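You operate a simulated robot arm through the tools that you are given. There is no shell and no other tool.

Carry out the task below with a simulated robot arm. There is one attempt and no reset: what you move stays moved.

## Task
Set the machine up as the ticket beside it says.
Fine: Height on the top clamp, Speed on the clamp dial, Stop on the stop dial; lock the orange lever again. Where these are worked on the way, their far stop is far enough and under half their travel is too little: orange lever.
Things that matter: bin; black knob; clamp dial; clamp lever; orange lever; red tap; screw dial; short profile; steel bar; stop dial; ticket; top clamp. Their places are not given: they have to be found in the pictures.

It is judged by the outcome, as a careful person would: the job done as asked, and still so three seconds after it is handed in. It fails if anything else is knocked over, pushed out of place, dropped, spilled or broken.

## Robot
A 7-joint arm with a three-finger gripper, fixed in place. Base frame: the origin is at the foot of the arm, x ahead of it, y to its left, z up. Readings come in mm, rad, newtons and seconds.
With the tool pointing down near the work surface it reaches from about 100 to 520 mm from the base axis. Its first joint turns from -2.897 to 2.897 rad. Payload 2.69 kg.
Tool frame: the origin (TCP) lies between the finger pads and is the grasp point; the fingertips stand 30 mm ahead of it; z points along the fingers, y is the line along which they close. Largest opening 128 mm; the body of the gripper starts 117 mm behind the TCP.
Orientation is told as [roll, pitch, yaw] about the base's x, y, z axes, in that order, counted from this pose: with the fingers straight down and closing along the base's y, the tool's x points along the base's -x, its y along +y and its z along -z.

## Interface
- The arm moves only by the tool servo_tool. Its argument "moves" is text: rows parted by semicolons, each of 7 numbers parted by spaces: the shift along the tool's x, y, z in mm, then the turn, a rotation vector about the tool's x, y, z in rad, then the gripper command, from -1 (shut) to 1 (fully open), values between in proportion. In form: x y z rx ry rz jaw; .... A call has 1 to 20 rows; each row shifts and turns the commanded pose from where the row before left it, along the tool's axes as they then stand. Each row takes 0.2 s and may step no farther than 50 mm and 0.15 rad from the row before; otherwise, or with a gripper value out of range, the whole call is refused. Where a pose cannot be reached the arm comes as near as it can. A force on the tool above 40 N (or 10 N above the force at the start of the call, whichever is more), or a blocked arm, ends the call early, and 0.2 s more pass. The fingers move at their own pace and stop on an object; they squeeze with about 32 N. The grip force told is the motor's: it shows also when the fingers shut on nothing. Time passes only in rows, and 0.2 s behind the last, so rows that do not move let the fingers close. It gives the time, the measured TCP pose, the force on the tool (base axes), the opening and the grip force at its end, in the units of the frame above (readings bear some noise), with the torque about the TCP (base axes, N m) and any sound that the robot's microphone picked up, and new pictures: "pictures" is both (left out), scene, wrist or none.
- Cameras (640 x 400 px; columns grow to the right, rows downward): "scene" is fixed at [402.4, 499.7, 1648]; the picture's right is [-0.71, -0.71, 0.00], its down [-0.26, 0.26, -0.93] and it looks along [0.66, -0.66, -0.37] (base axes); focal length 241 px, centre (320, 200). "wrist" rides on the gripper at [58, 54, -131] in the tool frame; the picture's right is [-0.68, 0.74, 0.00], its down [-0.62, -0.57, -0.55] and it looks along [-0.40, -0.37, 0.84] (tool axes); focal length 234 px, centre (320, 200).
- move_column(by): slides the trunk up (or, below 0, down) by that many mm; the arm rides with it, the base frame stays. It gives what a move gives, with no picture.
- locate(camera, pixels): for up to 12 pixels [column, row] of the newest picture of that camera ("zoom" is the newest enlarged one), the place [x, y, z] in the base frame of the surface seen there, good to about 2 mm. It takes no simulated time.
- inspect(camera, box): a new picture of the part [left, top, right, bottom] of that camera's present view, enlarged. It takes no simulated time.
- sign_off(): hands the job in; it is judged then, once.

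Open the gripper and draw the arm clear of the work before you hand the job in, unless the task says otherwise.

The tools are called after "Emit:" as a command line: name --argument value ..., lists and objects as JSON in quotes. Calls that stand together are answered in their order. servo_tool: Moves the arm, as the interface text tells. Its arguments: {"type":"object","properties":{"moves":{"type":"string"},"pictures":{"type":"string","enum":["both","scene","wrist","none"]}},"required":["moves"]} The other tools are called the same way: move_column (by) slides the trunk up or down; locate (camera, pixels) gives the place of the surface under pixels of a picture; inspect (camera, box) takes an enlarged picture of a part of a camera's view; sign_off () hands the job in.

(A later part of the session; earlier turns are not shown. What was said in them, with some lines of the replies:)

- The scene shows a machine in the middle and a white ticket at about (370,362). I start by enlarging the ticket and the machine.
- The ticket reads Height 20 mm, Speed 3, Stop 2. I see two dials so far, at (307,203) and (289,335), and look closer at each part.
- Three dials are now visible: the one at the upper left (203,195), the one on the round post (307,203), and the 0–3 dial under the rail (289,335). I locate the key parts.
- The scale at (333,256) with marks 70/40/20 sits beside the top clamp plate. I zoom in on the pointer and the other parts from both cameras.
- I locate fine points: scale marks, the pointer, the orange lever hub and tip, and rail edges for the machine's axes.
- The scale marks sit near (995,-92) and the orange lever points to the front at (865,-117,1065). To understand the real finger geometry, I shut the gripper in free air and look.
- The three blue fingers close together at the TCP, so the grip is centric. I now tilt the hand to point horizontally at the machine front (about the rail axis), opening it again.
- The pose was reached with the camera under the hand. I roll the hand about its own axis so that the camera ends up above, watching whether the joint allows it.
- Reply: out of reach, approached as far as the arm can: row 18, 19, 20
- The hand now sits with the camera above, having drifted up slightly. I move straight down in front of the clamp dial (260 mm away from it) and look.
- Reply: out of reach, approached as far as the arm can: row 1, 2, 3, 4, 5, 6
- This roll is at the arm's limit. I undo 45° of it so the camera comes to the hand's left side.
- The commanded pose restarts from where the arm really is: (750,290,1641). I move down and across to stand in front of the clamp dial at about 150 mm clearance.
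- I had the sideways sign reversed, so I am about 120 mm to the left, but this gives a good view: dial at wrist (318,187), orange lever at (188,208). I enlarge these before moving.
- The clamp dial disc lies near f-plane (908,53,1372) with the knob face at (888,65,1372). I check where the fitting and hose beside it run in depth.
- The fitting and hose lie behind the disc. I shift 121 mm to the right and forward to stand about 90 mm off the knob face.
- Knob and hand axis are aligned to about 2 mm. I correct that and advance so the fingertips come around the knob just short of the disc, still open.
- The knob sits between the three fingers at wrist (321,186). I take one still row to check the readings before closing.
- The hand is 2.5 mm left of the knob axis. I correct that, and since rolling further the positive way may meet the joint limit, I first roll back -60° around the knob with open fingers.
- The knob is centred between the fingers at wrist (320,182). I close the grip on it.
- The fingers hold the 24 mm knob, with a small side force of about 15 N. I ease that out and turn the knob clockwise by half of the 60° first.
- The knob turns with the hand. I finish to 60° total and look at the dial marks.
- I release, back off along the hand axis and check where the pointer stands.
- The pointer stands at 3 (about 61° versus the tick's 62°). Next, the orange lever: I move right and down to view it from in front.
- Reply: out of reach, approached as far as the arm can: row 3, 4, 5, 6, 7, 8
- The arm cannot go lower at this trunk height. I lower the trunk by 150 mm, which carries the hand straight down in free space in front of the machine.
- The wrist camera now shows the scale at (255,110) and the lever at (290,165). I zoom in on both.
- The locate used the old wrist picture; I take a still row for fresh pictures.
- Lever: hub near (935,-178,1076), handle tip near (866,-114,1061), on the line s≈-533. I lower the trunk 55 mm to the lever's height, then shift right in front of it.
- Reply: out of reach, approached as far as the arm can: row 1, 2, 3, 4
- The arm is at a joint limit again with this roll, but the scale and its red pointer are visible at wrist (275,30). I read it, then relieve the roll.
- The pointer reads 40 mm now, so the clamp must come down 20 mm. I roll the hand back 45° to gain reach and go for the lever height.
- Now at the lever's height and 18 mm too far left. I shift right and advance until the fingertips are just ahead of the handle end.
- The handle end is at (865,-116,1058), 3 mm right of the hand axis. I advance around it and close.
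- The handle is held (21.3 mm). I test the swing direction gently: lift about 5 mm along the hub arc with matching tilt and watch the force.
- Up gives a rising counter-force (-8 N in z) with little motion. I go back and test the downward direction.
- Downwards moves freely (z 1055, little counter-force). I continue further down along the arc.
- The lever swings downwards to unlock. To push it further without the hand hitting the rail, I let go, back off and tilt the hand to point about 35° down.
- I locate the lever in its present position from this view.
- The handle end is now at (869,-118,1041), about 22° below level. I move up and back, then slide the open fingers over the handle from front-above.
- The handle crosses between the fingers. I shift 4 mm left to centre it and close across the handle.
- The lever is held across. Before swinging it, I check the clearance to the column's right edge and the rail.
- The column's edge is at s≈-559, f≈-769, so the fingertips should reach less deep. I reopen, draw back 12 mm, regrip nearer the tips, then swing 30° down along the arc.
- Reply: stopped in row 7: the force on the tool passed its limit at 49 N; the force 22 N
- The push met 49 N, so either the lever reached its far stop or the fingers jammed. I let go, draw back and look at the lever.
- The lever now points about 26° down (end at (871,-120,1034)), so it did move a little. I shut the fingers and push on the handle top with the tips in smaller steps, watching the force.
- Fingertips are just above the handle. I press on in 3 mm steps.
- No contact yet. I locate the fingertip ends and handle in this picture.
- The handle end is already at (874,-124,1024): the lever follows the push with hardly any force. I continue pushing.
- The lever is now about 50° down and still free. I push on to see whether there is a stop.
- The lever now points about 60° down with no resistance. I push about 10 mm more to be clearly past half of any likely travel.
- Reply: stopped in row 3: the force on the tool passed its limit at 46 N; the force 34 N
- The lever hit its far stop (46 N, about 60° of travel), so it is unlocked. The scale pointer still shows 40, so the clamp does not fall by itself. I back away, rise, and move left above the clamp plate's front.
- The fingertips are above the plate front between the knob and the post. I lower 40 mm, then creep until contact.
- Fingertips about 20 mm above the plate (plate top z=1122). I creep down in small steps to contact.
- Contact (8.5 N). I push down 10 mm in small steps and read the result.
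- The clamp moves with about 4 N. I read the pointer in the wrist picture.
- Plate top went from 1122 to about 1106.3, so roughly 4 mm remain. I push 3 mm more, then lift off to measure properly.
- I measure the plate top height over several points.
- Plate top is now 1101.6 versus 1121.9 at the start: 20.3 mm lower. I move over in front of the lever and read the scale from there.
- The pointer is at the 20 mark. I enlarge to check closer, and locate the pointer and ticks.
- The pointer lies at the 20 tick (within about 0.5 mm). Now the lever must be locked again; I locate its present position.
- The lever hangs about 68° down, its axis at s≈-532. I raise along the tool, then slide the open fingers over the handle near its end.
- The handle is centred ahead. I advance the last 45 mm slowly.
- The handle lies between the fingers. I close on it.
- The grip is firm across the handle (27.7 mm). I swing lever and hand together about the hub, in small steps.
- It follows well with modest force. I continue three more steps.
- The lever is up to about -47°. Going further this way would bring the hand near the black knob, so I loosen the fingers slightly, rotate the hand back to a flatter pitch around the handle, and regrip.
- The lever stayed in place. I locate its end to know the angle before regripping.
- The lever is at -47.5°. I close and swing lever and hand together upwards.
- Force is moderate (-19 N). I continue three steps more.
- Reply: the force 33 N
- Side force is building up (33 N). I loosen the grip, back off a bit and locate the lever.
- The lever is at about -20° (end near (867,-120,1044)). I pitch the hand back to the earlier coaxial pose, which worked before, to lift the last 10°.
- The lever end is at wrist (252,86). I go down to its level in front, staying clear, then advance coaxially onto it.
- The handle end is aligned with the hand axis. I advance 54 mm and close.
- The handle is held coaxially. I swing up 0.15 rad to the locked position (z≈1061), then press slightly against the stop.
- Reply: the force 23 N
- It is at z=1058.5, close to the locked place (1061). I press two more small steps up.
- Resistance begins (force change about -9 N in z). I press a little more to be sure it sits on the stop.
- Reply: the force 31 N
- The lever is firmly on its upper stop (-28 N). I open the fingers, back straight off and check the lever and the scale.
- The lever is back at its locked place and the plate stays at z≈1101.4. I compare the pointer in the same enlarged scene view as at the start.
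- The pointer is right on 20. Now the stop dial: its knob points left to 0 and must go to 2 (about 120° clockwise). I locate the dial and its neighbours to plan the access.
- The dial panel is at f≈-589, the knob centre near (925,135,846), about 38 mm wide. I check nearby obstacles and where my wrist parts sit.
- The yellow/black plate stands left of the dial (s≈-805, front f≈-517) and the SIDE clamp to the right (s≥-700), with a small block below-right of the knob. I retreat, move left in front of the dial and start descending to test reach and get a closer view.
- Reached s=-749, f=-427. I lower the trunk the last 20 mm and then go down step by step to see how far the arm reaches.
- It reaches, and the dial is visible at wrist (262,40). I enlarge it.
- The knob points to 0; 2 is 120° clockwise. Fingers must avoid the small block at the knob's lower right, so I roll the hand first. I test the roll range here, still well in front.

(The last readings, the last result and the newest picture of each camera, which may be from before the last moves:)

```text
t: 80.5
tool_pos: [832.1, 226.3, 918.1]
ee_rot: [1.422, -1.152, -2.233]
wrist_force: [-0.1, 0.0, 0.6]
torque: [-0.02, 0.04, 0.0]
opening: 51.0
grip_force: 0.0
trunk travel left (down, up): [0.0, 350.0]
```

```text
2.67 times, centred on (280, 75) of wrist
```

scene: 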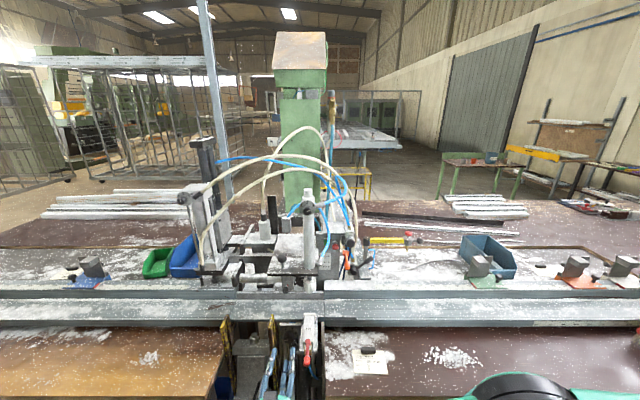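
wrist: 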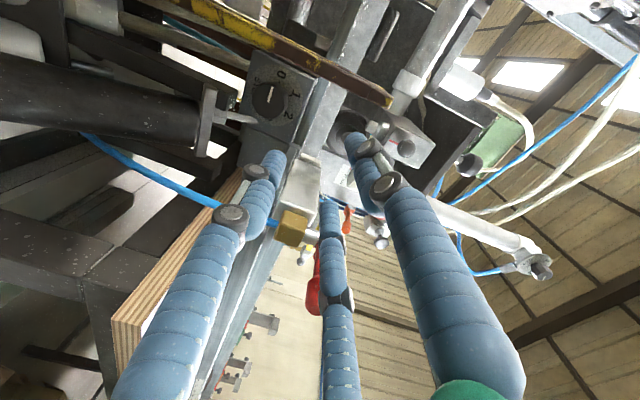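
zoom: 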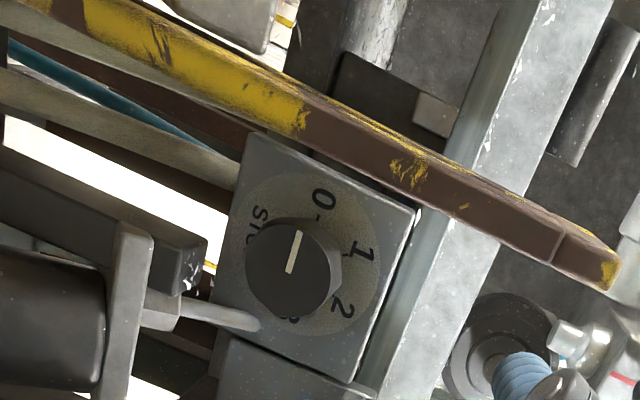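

The roll was reached. I locate the knob face in this view and descend to its height.

Emit:
locate --camera "wrist" --pixels '[[268, 100], [263, 100], [273, 100], [268, 95], [268, 106], [288, 95], [240, 118], [225, 108], [295, 225], [330, 80]]'

Emit:
servo_tool --moves "22 -9.2 0 0 0 0 -0.2; 22 -9.2 0 0 0 0 -0.2; 20 -9 0 0 0 0 -0.2"

Emit:
inspect --camera "wrist" --box '[200, 40, 440, 190]'

```text
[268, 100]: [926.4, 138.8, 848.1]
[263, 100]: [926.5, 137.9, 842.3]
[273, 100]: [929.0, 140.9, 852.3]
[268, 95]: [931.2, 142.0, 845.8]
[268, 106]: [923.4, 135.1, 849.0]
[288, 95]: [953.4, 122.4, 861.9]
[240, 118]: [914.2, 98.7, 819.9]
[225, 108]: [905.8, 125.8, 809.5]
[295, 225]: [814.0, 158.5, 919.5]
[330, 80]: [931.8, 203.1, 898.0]
```

```text
t: 81.3
tool_pos: [829.0, 229.7, 848.0]
ee_rot: [1.422, -1.154, -2.234]
wrist_force: [-0.1, 0.0, -0.3]
torque: [0.04, 0.01, 0.0]
opening: 51.3
grip_force: 0.1
trunk travel left (down, up): [0.0, 350.0]
```

scene: 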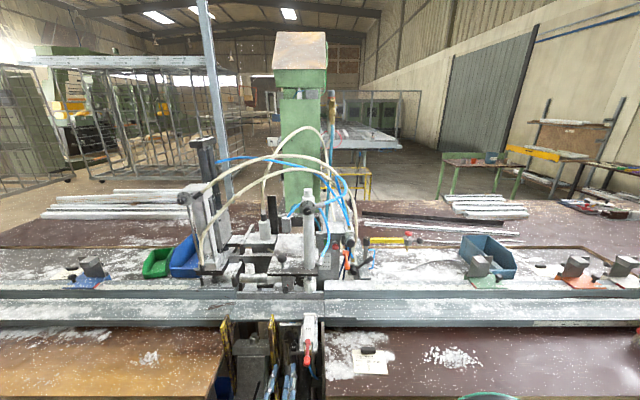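
wrist: 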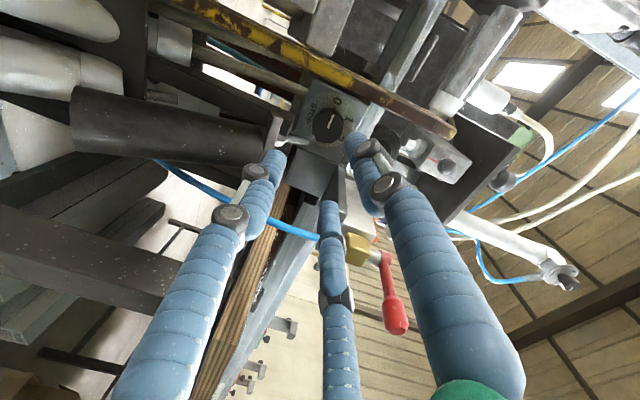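

```text
2.67 times, centred on (320, 115) of wrist
```

zoom: 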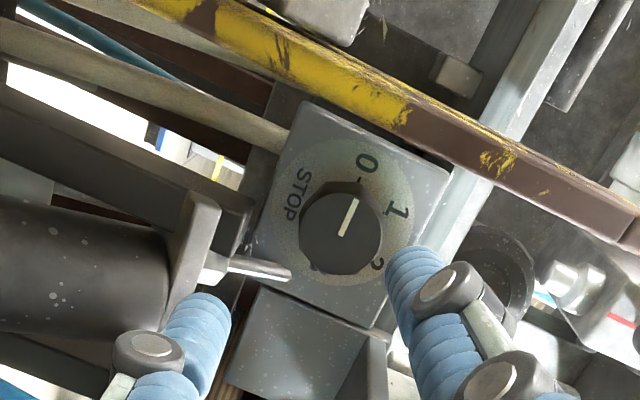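

At knob height. I locate the knob and neighbours again from this nearer view.

Emit:
locate --camera "wrist" --pixels '[[328, 127], [323, 127], [333, 127], [328, 122], [328, 132], [312, 115], [340, 112], [343, 140], [300, 142], [285, 140], [296, 135], [300, 165]]'

```text
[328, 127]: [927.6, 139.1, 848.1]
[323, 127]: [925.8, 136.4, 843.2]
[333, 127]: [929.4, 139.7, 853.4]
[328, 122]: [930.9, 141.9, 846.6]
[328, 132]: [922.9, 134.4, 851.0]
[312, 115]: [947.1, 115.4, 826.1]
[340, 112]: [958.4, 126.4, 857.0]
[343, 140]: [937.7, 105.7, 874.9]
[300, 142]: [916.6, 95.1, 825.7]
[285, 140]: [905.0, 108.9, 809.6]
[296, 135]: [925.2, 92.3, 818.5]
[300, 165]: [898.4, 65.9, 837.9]
```

I locate the plate beside the knob precisely, since it limits the fingers.

Emit:
locate --camera "wrist" --pixels '[[281, 118], [289, 118], [292, 120], [277, 134], [274, 146], [287, 125], [283, 130], [295, 112], [280, 105], [310, 132]]'

Emit:
inspect --camera "wrist" --box '[264, 90, 360, 150]'

Emit:
inspect --camera "scene" --box '[268, 320, 332, 360]'

```text
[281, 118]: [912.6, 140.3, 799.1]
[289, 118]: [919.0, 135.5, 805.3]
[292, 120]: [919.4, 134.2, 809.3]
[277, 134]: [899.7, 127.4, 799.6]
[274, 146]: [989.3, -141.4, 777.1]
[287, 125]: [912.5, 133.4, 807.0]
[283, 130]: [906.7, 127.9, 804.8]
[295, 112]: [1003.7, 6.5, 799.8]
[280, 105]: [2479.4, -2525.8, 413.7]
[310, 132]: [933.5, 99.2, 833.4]
```

```text
6.67 times, centred on (312, 120) of wrist
```

zoom: 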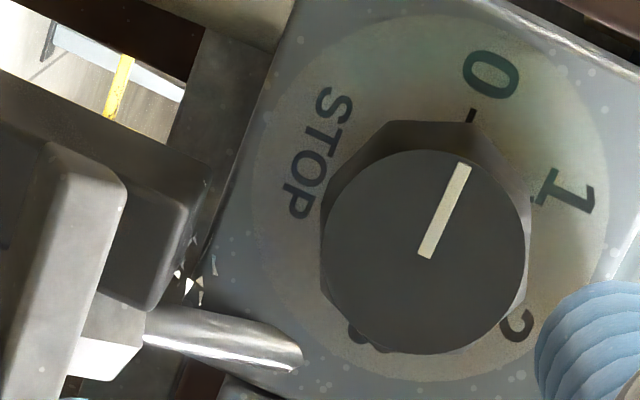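

```text
10.00 times, centred on (300, 340) of scene
```

zoom: 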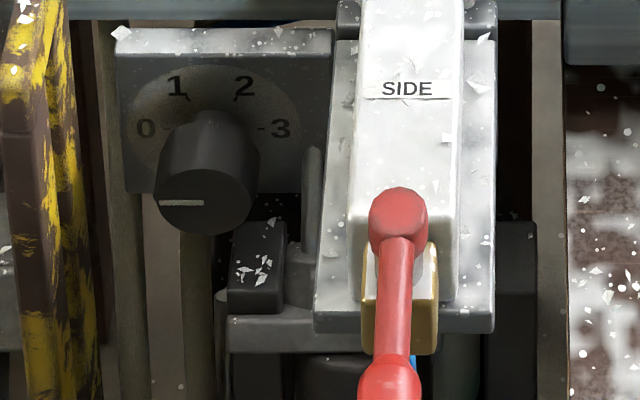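

The block's top is about z=815 just below the knob, right of s=-745. I check where the blue hose of the side clamp runs, because my camera box must avoid it.

Emit:
locate --camera "wrist" --pixels '[[310, 236], [290, 229], [205, 190], [185, 176], [170, 166], [160, 161], [150, 130], [100, 125], [40, 60], [60, 130], [200, 110]]'

```text
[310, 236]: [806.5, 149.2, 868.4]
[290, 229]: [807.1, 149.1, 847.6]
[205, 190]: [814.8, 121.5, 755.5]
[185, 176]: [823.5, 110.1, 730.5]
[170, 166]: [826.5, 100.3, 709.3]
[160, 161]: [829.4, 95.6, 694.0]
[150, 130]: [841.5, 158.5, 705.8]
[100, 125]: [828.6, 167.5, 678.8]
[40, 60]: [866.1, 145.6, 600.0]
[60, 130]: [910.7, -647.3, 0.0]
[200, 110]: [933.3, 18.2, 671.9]
```

The hose and cylinder stay behind f≈-465, right of s≈-710. I roll the hand back by 105° (well in front of everything) so the three fingers come to 20°, 140° and 260° around the knob.

Emit:
servo_tool --moves "0 0 0 0 0 -0.131 -0.2; 0 0 0 0 0 -0.131 -0.2; 0 0 0 0 0 -0.131 -0.2; 0 0 0 0 0 -0.131 -0.2; 0 0 0 0 0 -0.131 -0.2; 0 0 0 0 0 -0.131 -0.2; 0 0 0 0 0 -0.131 -0.2; 0 0 0 0 0 -0.131 -0.2; 0 0 0 0 0 -0.131 -0.2; 0 0 0 0 0 -0.131 -0.2; 0 0 0 0 0 -0.131 -0.2; 0 0 0 0 0 -0.131 -0.2; 0 0 0 0 0 -0.131 -0.2; 0 0 0 0 0 -0.131 -0.2"

Emit:
inspect --camera "wrist" --box '[200, 60, 440, 210]'

```text
t: 84.3
tool_pos: [829.4, 228.1, 849.0]
ee_rot: [-1.509, -0.149, 0.763]
wrist_force: [-1.3, 0.3, 0.6]
torque: [0.01, 0.01, 0.04]
opening: 51.3
grip_force: 0.1
trunk travel left (down, up): [0.0, 350.0]
```

scene: 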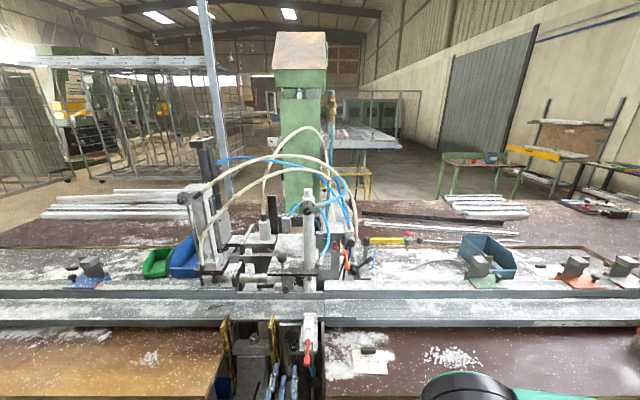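
wrist: 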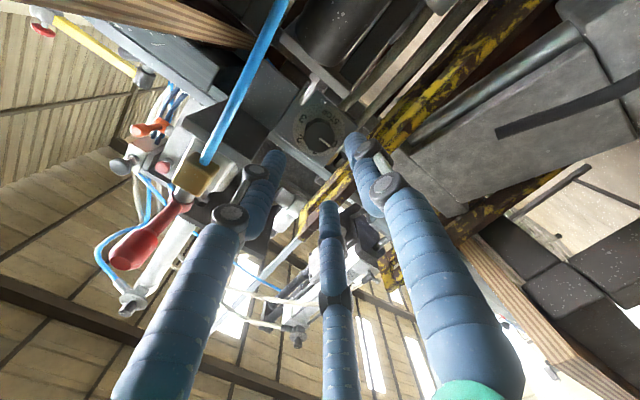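

```text
2.67 times, centred on (320, 135) of wrist
```

zoom: 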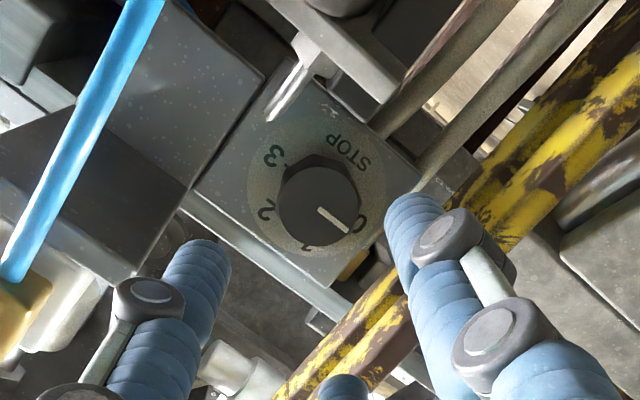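

The roll is reached; the hand points 3.5° down, which I level out. I shift 5 mm left and advance to just ahead of the knob, fingers open 51 mm.

Emit:
servo_tool --moves "-4.9 0.9 0 0.06 -0.011 0 -0.2; 0 0 30 0 0 0 -0.2; 0 0 30 0 0 0 -0.2; 0 0 25 0 0 0 -0.2"

Emit:
inspect --camera "wrist" --box '[200, 90, 440, 240]'

Emit:
locate --camera "wrist" --pixels '[[320, 165], [315, 165], [325, 165], [320, 160], [320, 170], [310, 160], [330, 170]]'

```text
t: 85.3
tool_pos: [891.9, 173.3, 850.0]
ee_rot: [-1.572, -0.151, 0.772]
wrist_force: [-0.5, -0.2, -0.7]
torque: [0.01, 0.02, 0.01]
opening: 51.2
grip_force: 0.0
trunk travel left (down, up): [0.0, 350.0]
```

scene: 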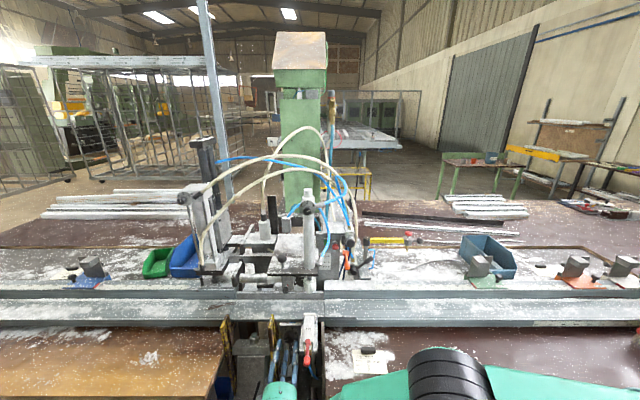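
wrist: 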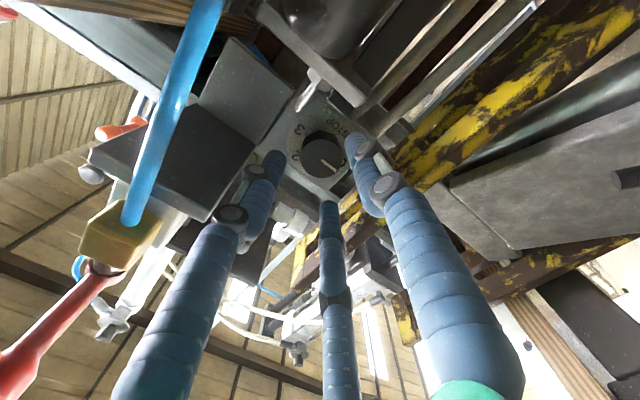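

```text
2.67 times, centred on (320, 165) of wrist
```

zoom: 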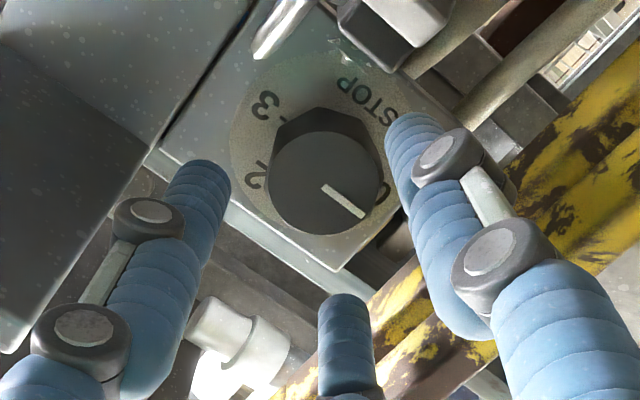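

```text
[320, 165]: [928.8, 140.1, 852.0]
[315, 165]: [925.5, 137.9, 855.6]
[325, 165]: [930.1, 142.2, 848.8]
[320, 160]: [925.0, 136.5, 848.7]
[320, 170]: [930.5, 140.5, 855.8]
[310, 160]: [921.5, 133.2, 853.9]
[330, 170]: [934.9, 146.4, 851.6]
```

The knob face is centred at (925,137,848.5), hand axis within 2 mm. I advance 40 mm around the knob and stop short of the panel.

Emit:
servo_tool --moves "1.2 1.2 12 0 0 0 -0.2; 0 0 12 0 0 0 -0.2; 0 0 10 0 0 0 -0.2; 0 0 7 0 0 0 -0.2"

Emit:
inspect --camera "wrist" --box '[240, 110, 400, 210]'

Emit:
locate --camera "wrist" --pixels '[[320, 185], [315, 185], [325, 185], [320, 180], [320, 190]]'

```text
t: 86.3
tool_pos: [920.3, 140.4, 847.3]
ee_rot: [-1.571, -0.148, 0.774]
wrist_force: [0.2, 0.3, 0.4]
torque: [0.02, 0.0, -0.01]
opening: 51.1
grip_force: 0.1
trunk travel left (down, up): [0.0, 350.0]
```

scene: 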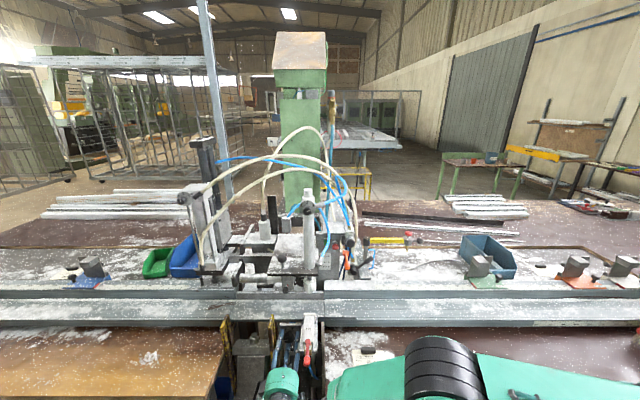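
wrist: 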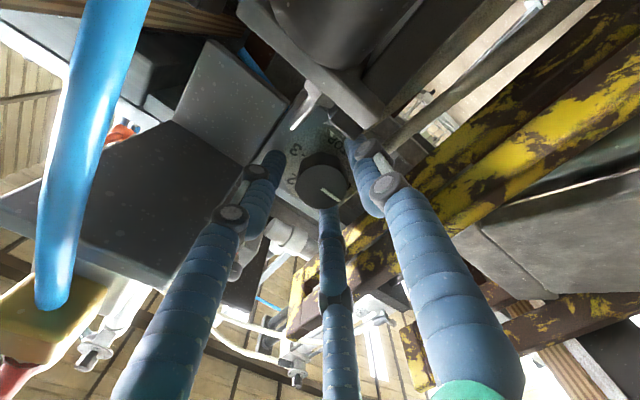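

```text
4.00 times, centred on (320, 160) of wrist
```

zoom: 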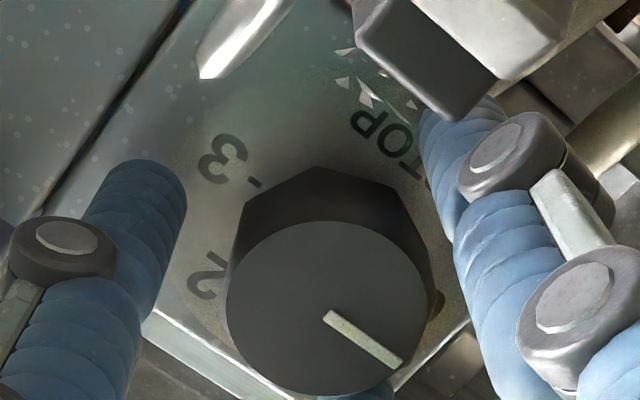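

```text
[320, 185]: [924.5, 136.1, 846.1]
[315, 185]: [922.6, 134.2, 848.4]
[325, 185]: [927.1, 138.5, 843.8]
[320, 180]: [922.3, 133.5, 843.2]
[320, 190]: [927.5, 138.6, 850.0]
```

The knob is centred between the fingers with about 8 mm to the panel. I close the grip.

Emit:
servo_tool --moves "-1.3 0.2 -1 0 0 0 -0.2; 0 0 0 0 0 0 -1; 0 0 0 0 0 0 -1; 0 0 0 0 0 0 -1" --pictures "wrist"

Emit:
inspect --camera "wrist" --box '[240, 110, 400, 210]'

```text
t: 87.3
tool_pos: [921.7, 143.0, 847.0]
ee_rot: [-1.574, -0.15, 0.774]
wrist_force: [5.0, 2.2, 4.7]
torque: [-0.01, -0.01, 0.26]
opening: 37.0
grip_force: 44.9
trunk travel left (down, up): [0.0, 350.0]
```

wrist: 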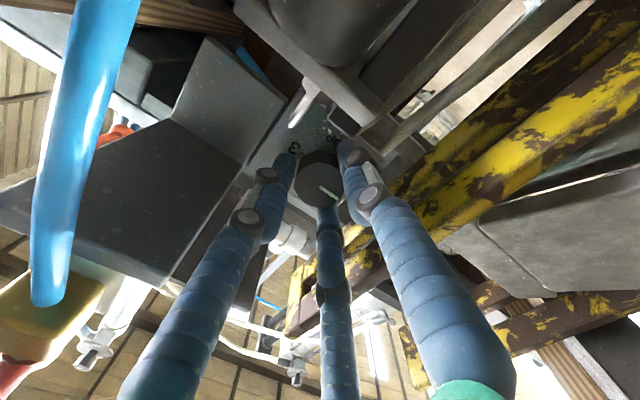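

```text
4.00 times, centred on (320, 160) of wrist
```

zoom: 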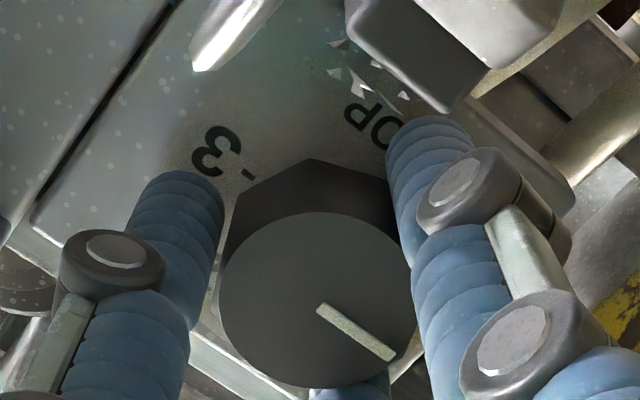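

Grip holds at 37 mm. I turn clockwise 25° first and watch.

Emit:
servo_tool --moves "0 0 0 0 0 0.09 -1; 0 0 0 0 0 0.09 -1; 0 0 0 0 0 0.09 -1; 0 0 0 0 0 0.09 -1; 0 0 0 0 0 0.09 -1" --pictures "wrist"

Emit:
inspect --camera "wrist" --box '[240, 110, 400, 210]'

```text
t: 88.5
tool_pos: [920.9, 142.7, 847.6]
ee_rot: [-1.572, -0.601, 0.772]
wrist_force: [7.3, -6.1, 9.7]
torque: [0.05, 0.04, 0.09]
opening: 36.7
grip_force: 45.4
trunk travel left (down, up): [0.0, 350.0]
```

wrist: 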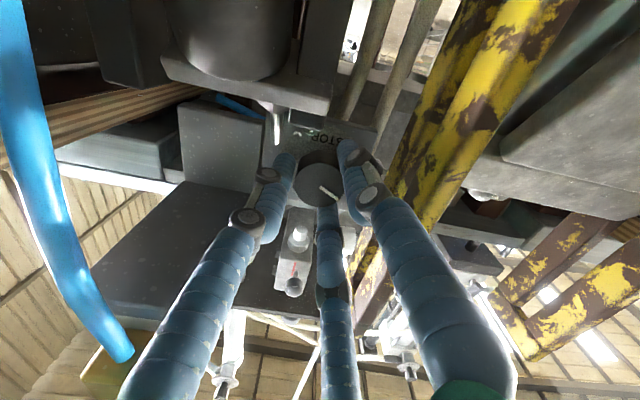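

```text
4.00 times, centred on (320, 160) of wrist
```

zoom: 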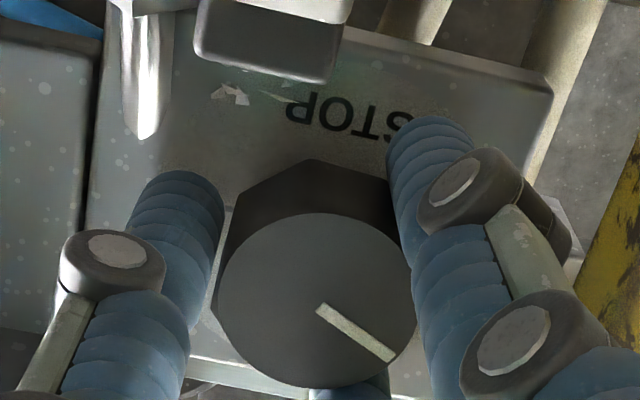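

It turns with the hand, clear of the pin and block. I turn another 25°.

Emit:
servo_tool --moves "0 0 0 0 0 0.09 -1; 0 0 0 0 0 0.09 -1; 0 0 0 0 0 0.09 -1; 0 0 0 0 0 0.09 -1; 0 0 0 0 0 0.09 -1" --pictures "wrist"

Emit:
inspect --camera "wrist" --box '[240, 110, 400, 210]'

```text
t: 89.7
tool_pos: [920.7, 143.3, 848.1]
ee_rot: [-1.572, -1.053, 0.774]
wrist_force: [16.1, -9.3, 15.7]
torque: [-0.08, -0.11, 0.18]
opening: 37.2
grip_force: 44.8
trunk travel left (down, up): [0.0, 350.0]
```

wrist: 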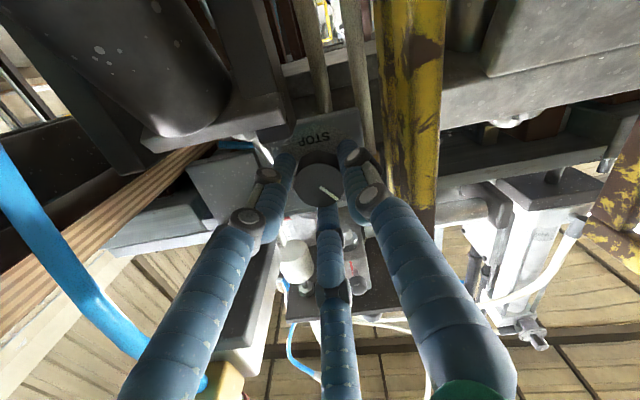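

```text
4.00 times, centred on (320, 160) of wrist
```

zoom: 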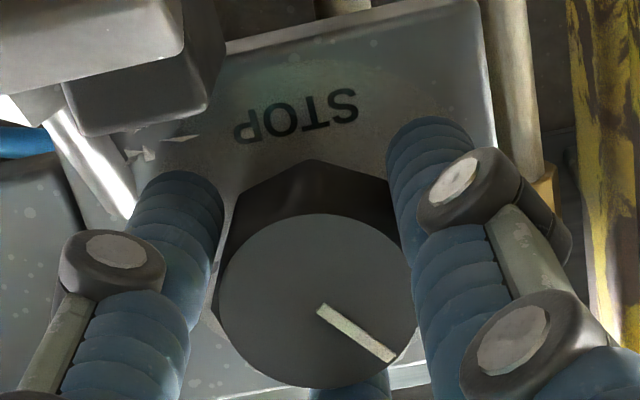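

51.6° done. I open slightly, roll back 51.6° and regrip for the next stroke.

Emit:
servo_tool --moves "0 0 0 0 0 0 -0.31; 0 0 0 0 0 0 -0.31; 0 0 0 0 0 -0.1 -0.31; 0 0 0 0 0 -0.1 -0.31; 0 0 0 0 0 -0.1 -0.31; 0 0 0 0 0 -0.1 -0.31; 0 0 0 0 0 -0.1 -0.31; 0 0 0 0 0 -0.1 -0.31; 0 0 0 0 0 -0.1 -0.31; 0 0 0 0 0 -0.1 -0.31; 0 0 0 0 0 -0.1 -0.31; 0 0 0 0 0 0 -0.31" --pictures "wrist"

Emit:
inspect --camera "wrist" --box '[240, 110, 400, 210]'

Emit:
locate --camera "wrist" --pixels '[[320, 185], [315, 185], [325, 185], [322, 187], [320, 190]]'

```text
t: 92.3
tool_pos: [920.9, 144.0, 848.0]
ee_rot: [-1.571, -0.148, 0.774]
wrist_force: [0.1, -0.1, 0.6]
torque: [-0.01, 0.01, 0.0]
opening: 44.3
grip_force: 0.0
trunk travel left (down, up): [0.0, 350.0]
```

wrist: 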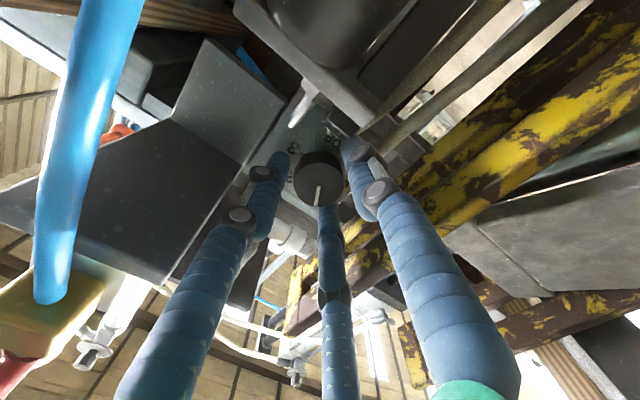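

```text
4.00 times, centred on (320, 160) of wrist
```

zoom: 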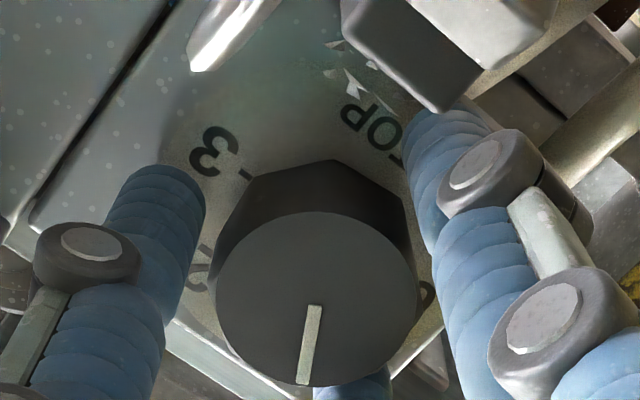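

```text
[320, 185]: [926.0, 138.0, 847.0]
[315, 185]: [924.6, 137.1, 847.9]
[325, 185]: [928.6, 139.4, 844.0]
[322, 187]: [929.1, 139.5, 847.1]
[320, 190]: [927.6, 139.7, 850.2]
```

The pointer moved about 52°. I close again and turn another 51.6°.

Emit:
servo_tool --moves "0 0 0 0 0 0 -1; 0 0 0 0 0 0 -1; 0 0 0 0 0 0.09 -1; 0 0 0 0 0 0.09 -1; 0 0 0 0 0 0.09 -1; 0 0 0 0 0 0.09 -1; 0 0 0 0 0 0.09 -1; 0 0 0 0 0 0.09 -1; 0 0 0 0 0 0.09 -1; 0 0 0 0 0 0.09 -1; 0 0 0 0 0 0.09 -1; 0 0 0 0 0 0.09 -1" --pictures "wrist"

Emit:
inspect --camera "wrist" --box '[240, 110, 400, 210]'

```text
t: 94.9
tool_pos: [920.9, 143.7, 848.0]
ee_rot: [-1.573, -1.053, 0.776]
wrist_force: [-7.0, 8.3, 6.5]
torque: [0.04, 0.05, -0.29]
opening: 37.0
grip_force: 44.5
trunk travel left (down, up): [0.0, 350.0]
```

wrist: 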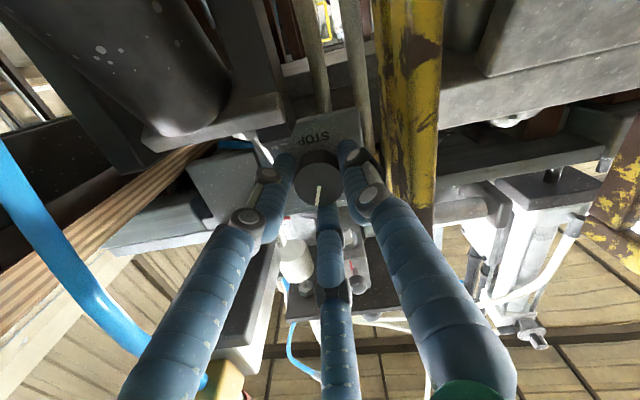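

```text
4.00 times, centred on (320, 160) of wrist
```

zoom: 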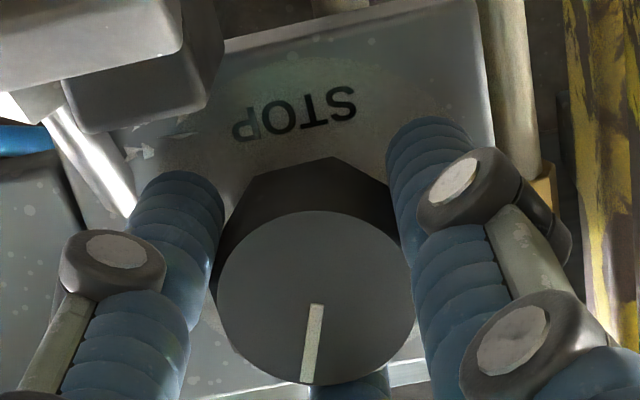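

103° done. I open, roll back a little, regrip and turn the last 17°.

Emit:
servo_tool --moves "0 0 0 0 0 0 -0.31; 0 0 0 0 0 0 -0.31; 0 0 0 0 0 -0.1 -0.31; 0 0 0 0 0 -0.1 -0.31; 0 0 0 0 0 -0.1 -0.31; 0 0 0 0 0 -0.1 -0.31; 0 0 0 0 0 -0.1 -0.31; 0 0 0 0 0 0 -1; 0 0 0 0 0 0 -1; 0 0 0 0 0 0.1 -1; 0 0 0 0 0 0.1 -1; 0 0 0 0 0 0.097 -1; 0 0 0 0 0 0 -1" --pictures "wrist"

Emit:
inspect --camera "wrist" --box '[240, 110, 400, 210]'

```text
t: 97.7
tool_pos: [921.1, 143.9, 847.3]
ee_rot: [-1.572, -0.851, 0.775]
wrist_force: [6.7, -3.7, 7.5]
torque: [-0.23, -0.2, 0.24]
opening: 36.9
grip_force: 32.1
trunk travel left (down, up): [0.0, 350.0]
```

wrist: 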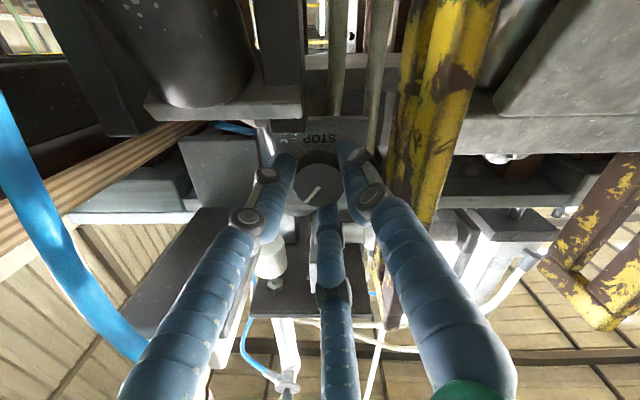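

```text
4.00 times, centred on (320, 160) of wrist
```

zoom: 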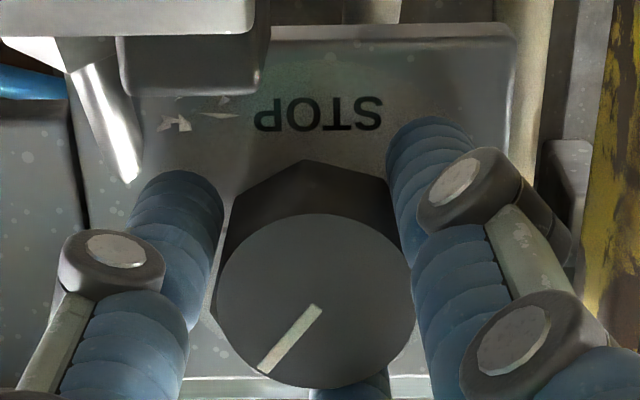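

I release and back off to check the pointer.

Emit:
servo_tool --moves "0 0 0 0 0 0 -0.25; 0 0 0 0 0 0 -0.25; 0 0 -20 0 0 0 -0.25; 0 0 -30 0 0 0 -0.25; 0 0 -35 0 0 0 -0.25; 0 0 -35 0 0 0 -0.25"

Emit:
inspect --camera "wrist" --box '[280, 80, 360, 130]'

Emit:
inspect --camera "scene" --box '[272, 320, 312, 345]'

```text
t: 99.1
tool_pos: [835.6, 228.8, 849.1]
ee_rot: [-1.572, -0.848, 0.772]
wrist_force: [-0.1, -0.1, 0.4]
torque: [-0.06, 0.0, -0.03]
opening: 48.1
grip_force: 0.0
trunk travel left (down, up): [0.0, 350.0]
```

scene: 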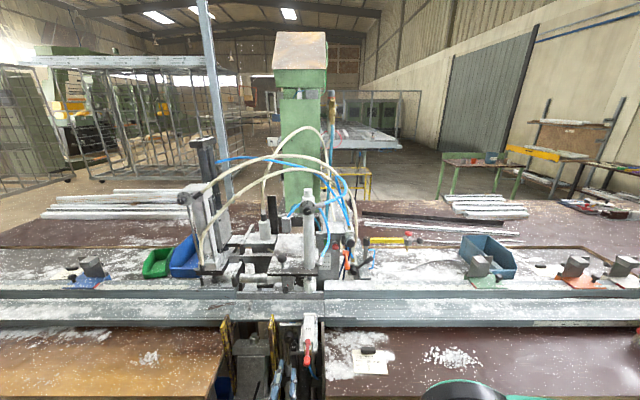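
wrist: 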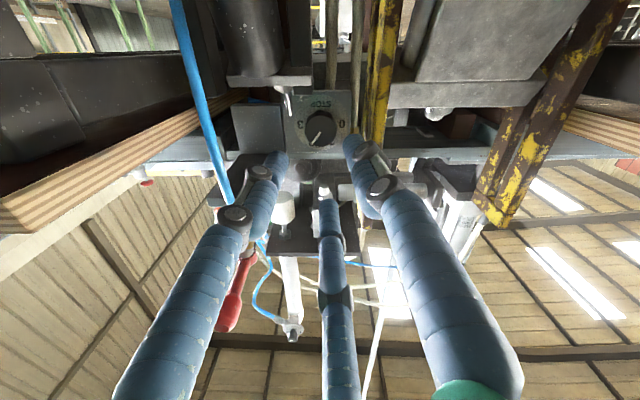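

```text
8.00 times, centred on (320, 105) of wrist
```

zoom: 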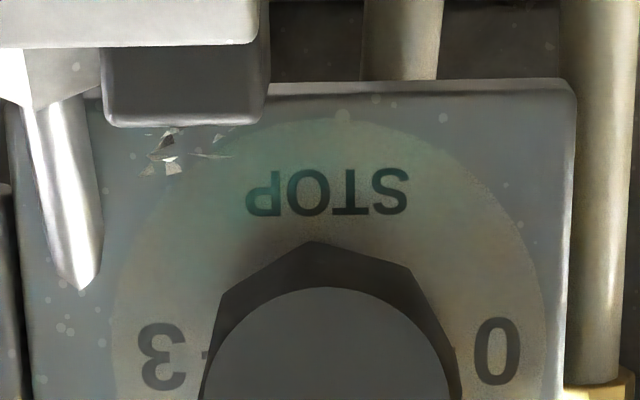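

```text
16.00 times, centred on (292, 332) of scene
```

zoom: 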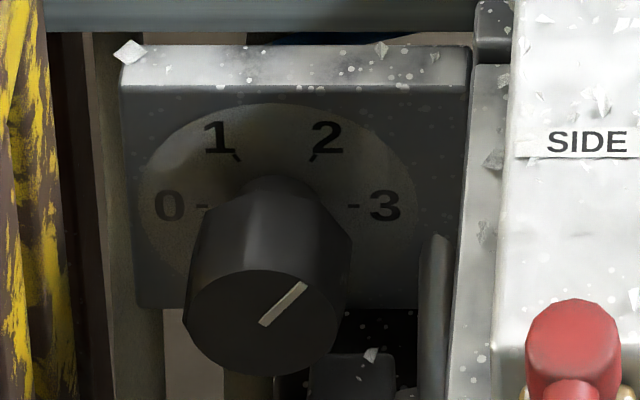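

The pointer may be slightly past 2. I look closer in the wrist picture.

Emit:
inspect --camera "wrist" --box '[288, 105, 352, 145]'

Emit:
locate --camera "zoom" --pixels '[[320, 250], [250, 300], [300, 200], [340, 180], [150, 230], [520, 180]]'

```text
10.00 times, centred on (320, 125) of wrist
```

zoom: 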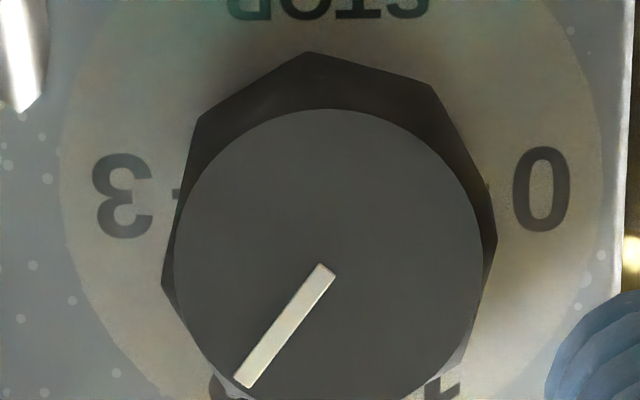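

```text
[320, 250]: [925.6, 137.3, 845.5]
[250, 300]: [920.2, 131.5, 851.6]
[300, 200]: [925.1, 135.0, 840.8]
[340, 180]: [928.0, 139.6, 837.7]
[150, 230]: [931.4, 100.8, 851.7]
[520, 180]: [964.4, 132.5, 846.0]
```

The pointer stands about 38°, while 2 is at 30°: roughly 8° too far. I go back onto the knob to correct by -8.5°.

Emit:
servo_tool --moves "0 0 35 0 0 0 -0.25; 0 0 35 0 0 0 -0.25; 0 0 30 0 0 0 -0.25; 0 0 19 0 0 0 -0.25; 0 0 0 0 0 0 -0.25" --pictures "wrist"

Emit:
inspect --camera "wrist" --box '[240, 110, 400, 210]'

```text
t: 100.3
tool_pos: [920.2, 146.0, 847.7]
ee_rot: [-1.574, -0.846, 0.773]
wrist_force: [0.3, 0.0, 0.5]
torque: [0.02, 0.01, -0.02]
opening: 48.1
grip_force: 0.1
trunk travel left (down, up): [0.0, 350.0]
```

wrist: 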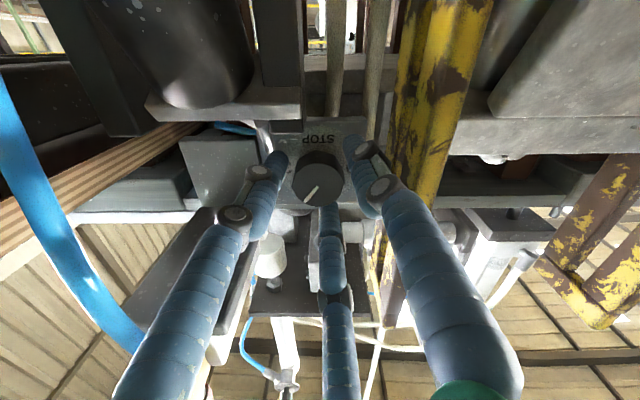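

```text
4.00 times, centred on (320, 160) of wrist
```

zoom: 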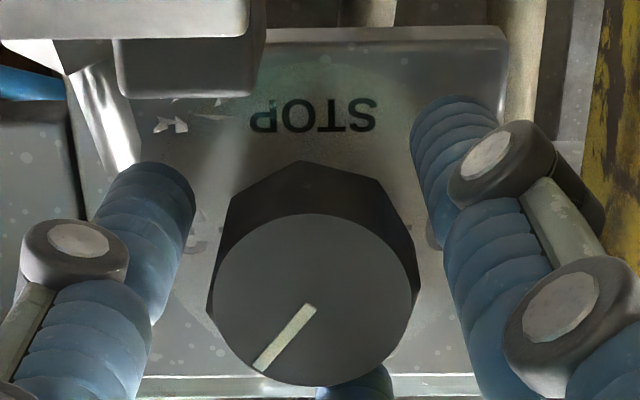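

Knob is centred again. I close, turn back 0.15 rad, then open and compare.

Emit:
servo_tool --moves "0 0 0 0 0 0 -1; 0 0 0 0 0 0 -1; 0 0 0 0 0 -0.075 -1; 0 0 0 0 0 -0.075 -1; 0 0 0 0 0 0 -1; 0 0 0 0 0 0 -0.25; 0 0 0 0 0 0 -0.25; 0 0 -25 0 0 0 -0.25; 0 0 -30 0 0 0 -0.25; 0 0 -35 0 0 0 -0.25; 0 0 -35 0 0 0 -0.25"

Emit:
inspect --camera "wrist" --box '[288, 110, 352, 150]'

Emit:
inspect --camera "scene" --box '[272, 320, 312, 345]'

```text
t: 102.7
tool_pos: [832.6, 234.2, 847.7]
ee_rot: [-1.571, -0.698, 0.772]
wrist_force: [0.5, -1.2, 0.0]
torque: [0.01, 0.0, -0.03]
opening: 47.9
grip_force: 0.1
trunk travel left (down, up): [0.0, 350.0]
```

scene: 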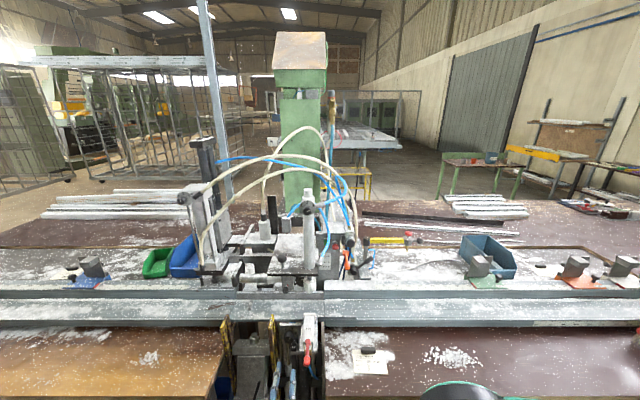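
wrist: 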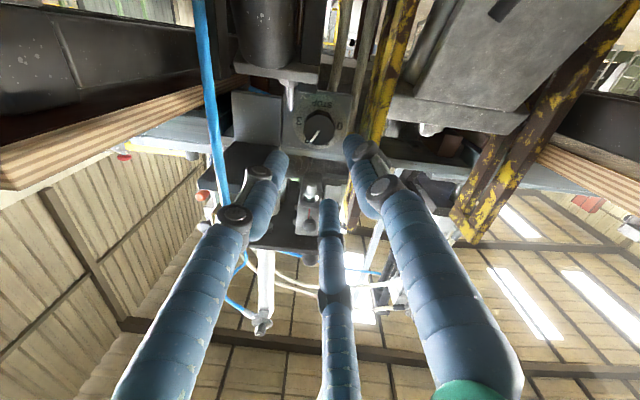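

```text
10.00 times, centred on (320, 130) of wrist
```

zoom: 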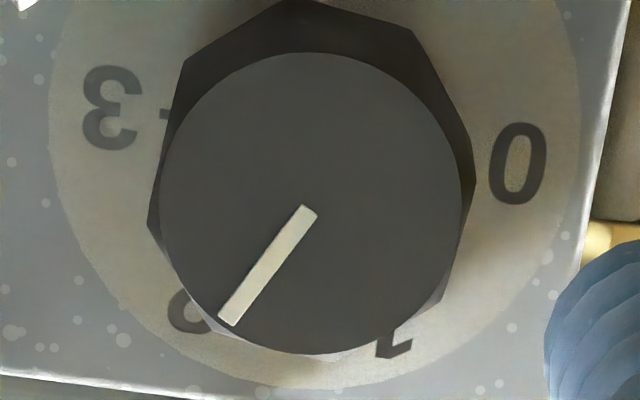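

```text
16.00 times, centred on (292, 332) of scene
```

zoom: 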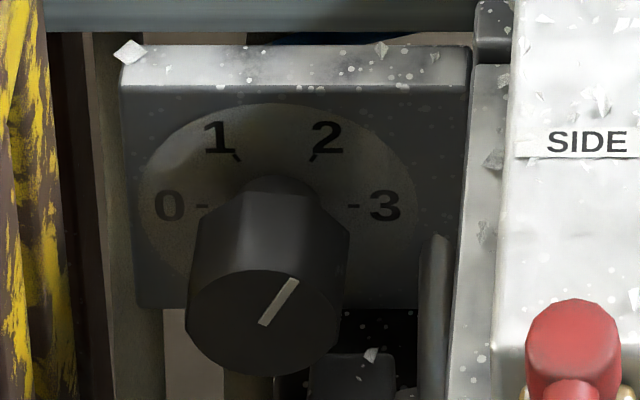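

Both views now give about 28–31°: the stop dial points at 2. I open the gripper, draw back and raise the trunk to bring the arm clear.

Emit:
servo_tool --moves "0 0 -35 0 0 0 0; 0 0 -35 0 0 0 0.5; 0 0 -30 0 0 0 1" --pictures "none"

Emit:
move_column --by 300

Emit:
servo_tool --moves "0 0 -30 0 0 0 1; 0 0 -30 0 0 0 1; 0 0 0 0 0 0 1"

Emit:
inspect --camera "scene" --box '[283, 185, 331, 215]'

Emit:
inspect --camera "scene" --box '[304, 235, 368, 275]'

Emit:
inspect --camera "scene" --box '[220, 220, 380, 400]'

```text
t: 103.5
tool_pos: [763.8, 306.6, 845.6]
ee_rot: [-1.57, -0.699, 0.773]
wrist_force: [0.6, -1.6, -0.1]
torque: [-0.01, -0.01, -0.01]
opening: 128.1
grip_force: 0.1
trunk travel left (down, up): [0.0, 350.0]
```

```text
t: 106.5
tool_pos: [763.2, 304.5, 1146.2]
ee_rot: [-1.572, -0.698, 0.773]
wrist_force: [1.0, 0.1, 0.7]
torque: [0.01, -0.01, 0.02]
opening: 128.0
grip_force: 0.1
trunk travel left (down, up): [-300.0, 50.0]
```

```text
t: 107.3
tool_pos: [720.0, 348.4, 1145.4]
ee_rot: [-1.573, -0.697, 0.774]
wrist_force: [0.1, 0.4, 0.5]
torque: [0.02, 0.0, -0.02]
opening: 128.1
grip_force: 0.1
trunk travel left (down, up): [-300.0, 50.0]
```

scene: 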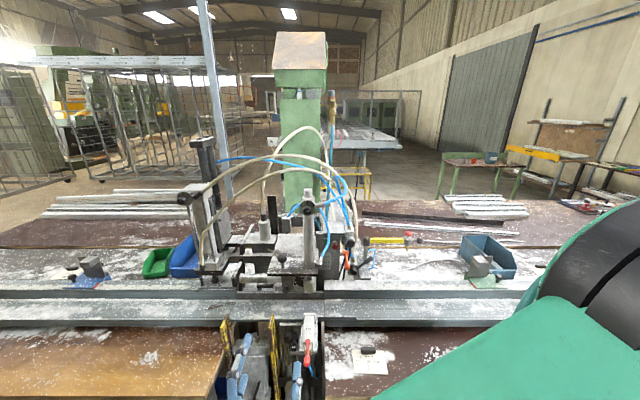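
wrist: 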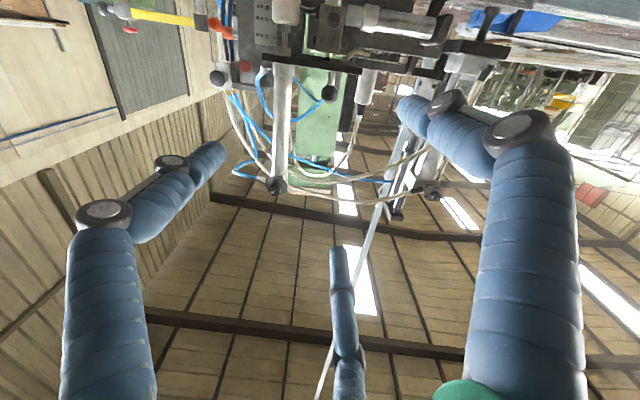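

```text
13.33 times, centred on (307, 200) of scene
```

zoom: 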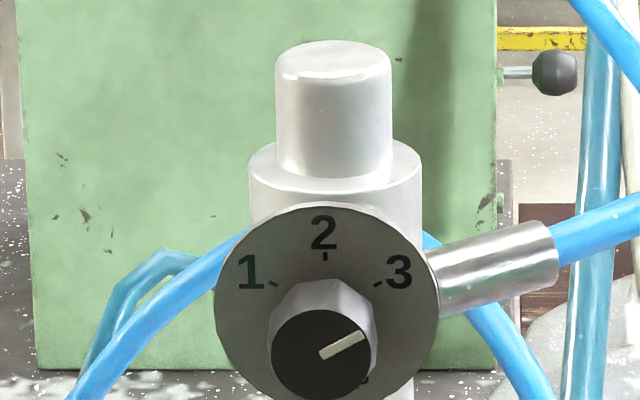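

```text
10.00 times, centred on (336, 255) of scene
```

zoom: 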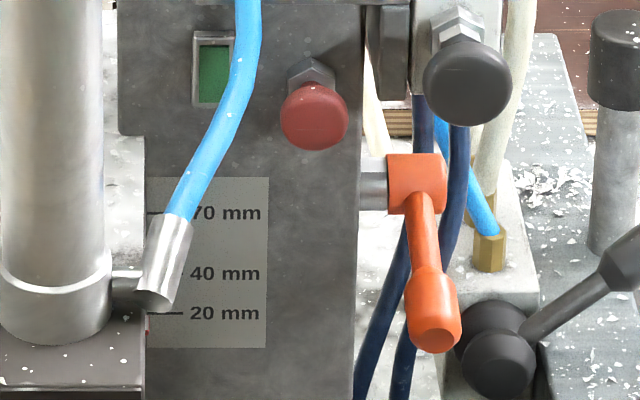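

```text
2.22 times, centred on (300, 310) of scene
```

zoom: 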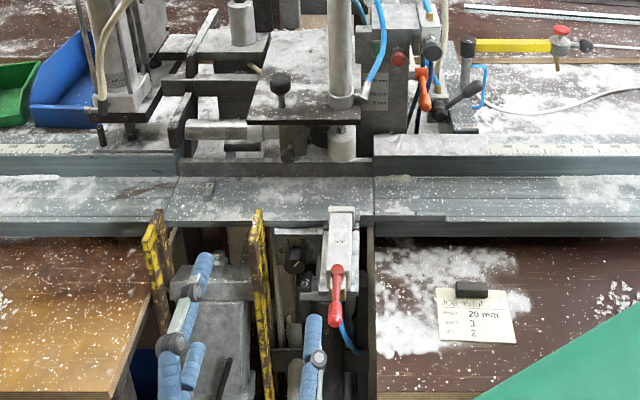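

Everything checks out: the clamp dial is at 3, the height pointer at 20 mm, and the orange lever back in its locked place. The stop dial is at 2, the neighbouring parts are undisturbed, the gripper is open and the arm is clear. I hand the job in.

Emit:
sign_off

```text
The job is handed in.
```

I set the machine up as the ticket says and handed the job in. I don't have the judge's result.

| Setting | Ticket | Where it stands now |
|---|---|---|
| Height (top clamp) | 20 mm | Pointer on the 20 mark, within about 0.5 mm; it started at 40 |
| Speed (clamp dial) | 3 | Pointer on 3, within about 2°; it started at 2 |
| Stop (stop dial) | 2 | Pointer on 2, within about 2°; it started at 0 |
| Orange lever | Locked again | Pushed to its far stop to unlock, then returned firmly to its locked position |

- **Stop dial:** I overshot 2 by about 8° at first and turned the knob back. The final position was checked from both cameras.
- **Lever:** Swinging the lever met the 40 N force limit twice. Once the grip jammed partway, and once the lever reached its far stop. Each time the arm stopped, and nothing showed damage afterwards.

In the last pictures nothing else had been moved or knocked over. The gripper is open and the arm is clear of the machine.
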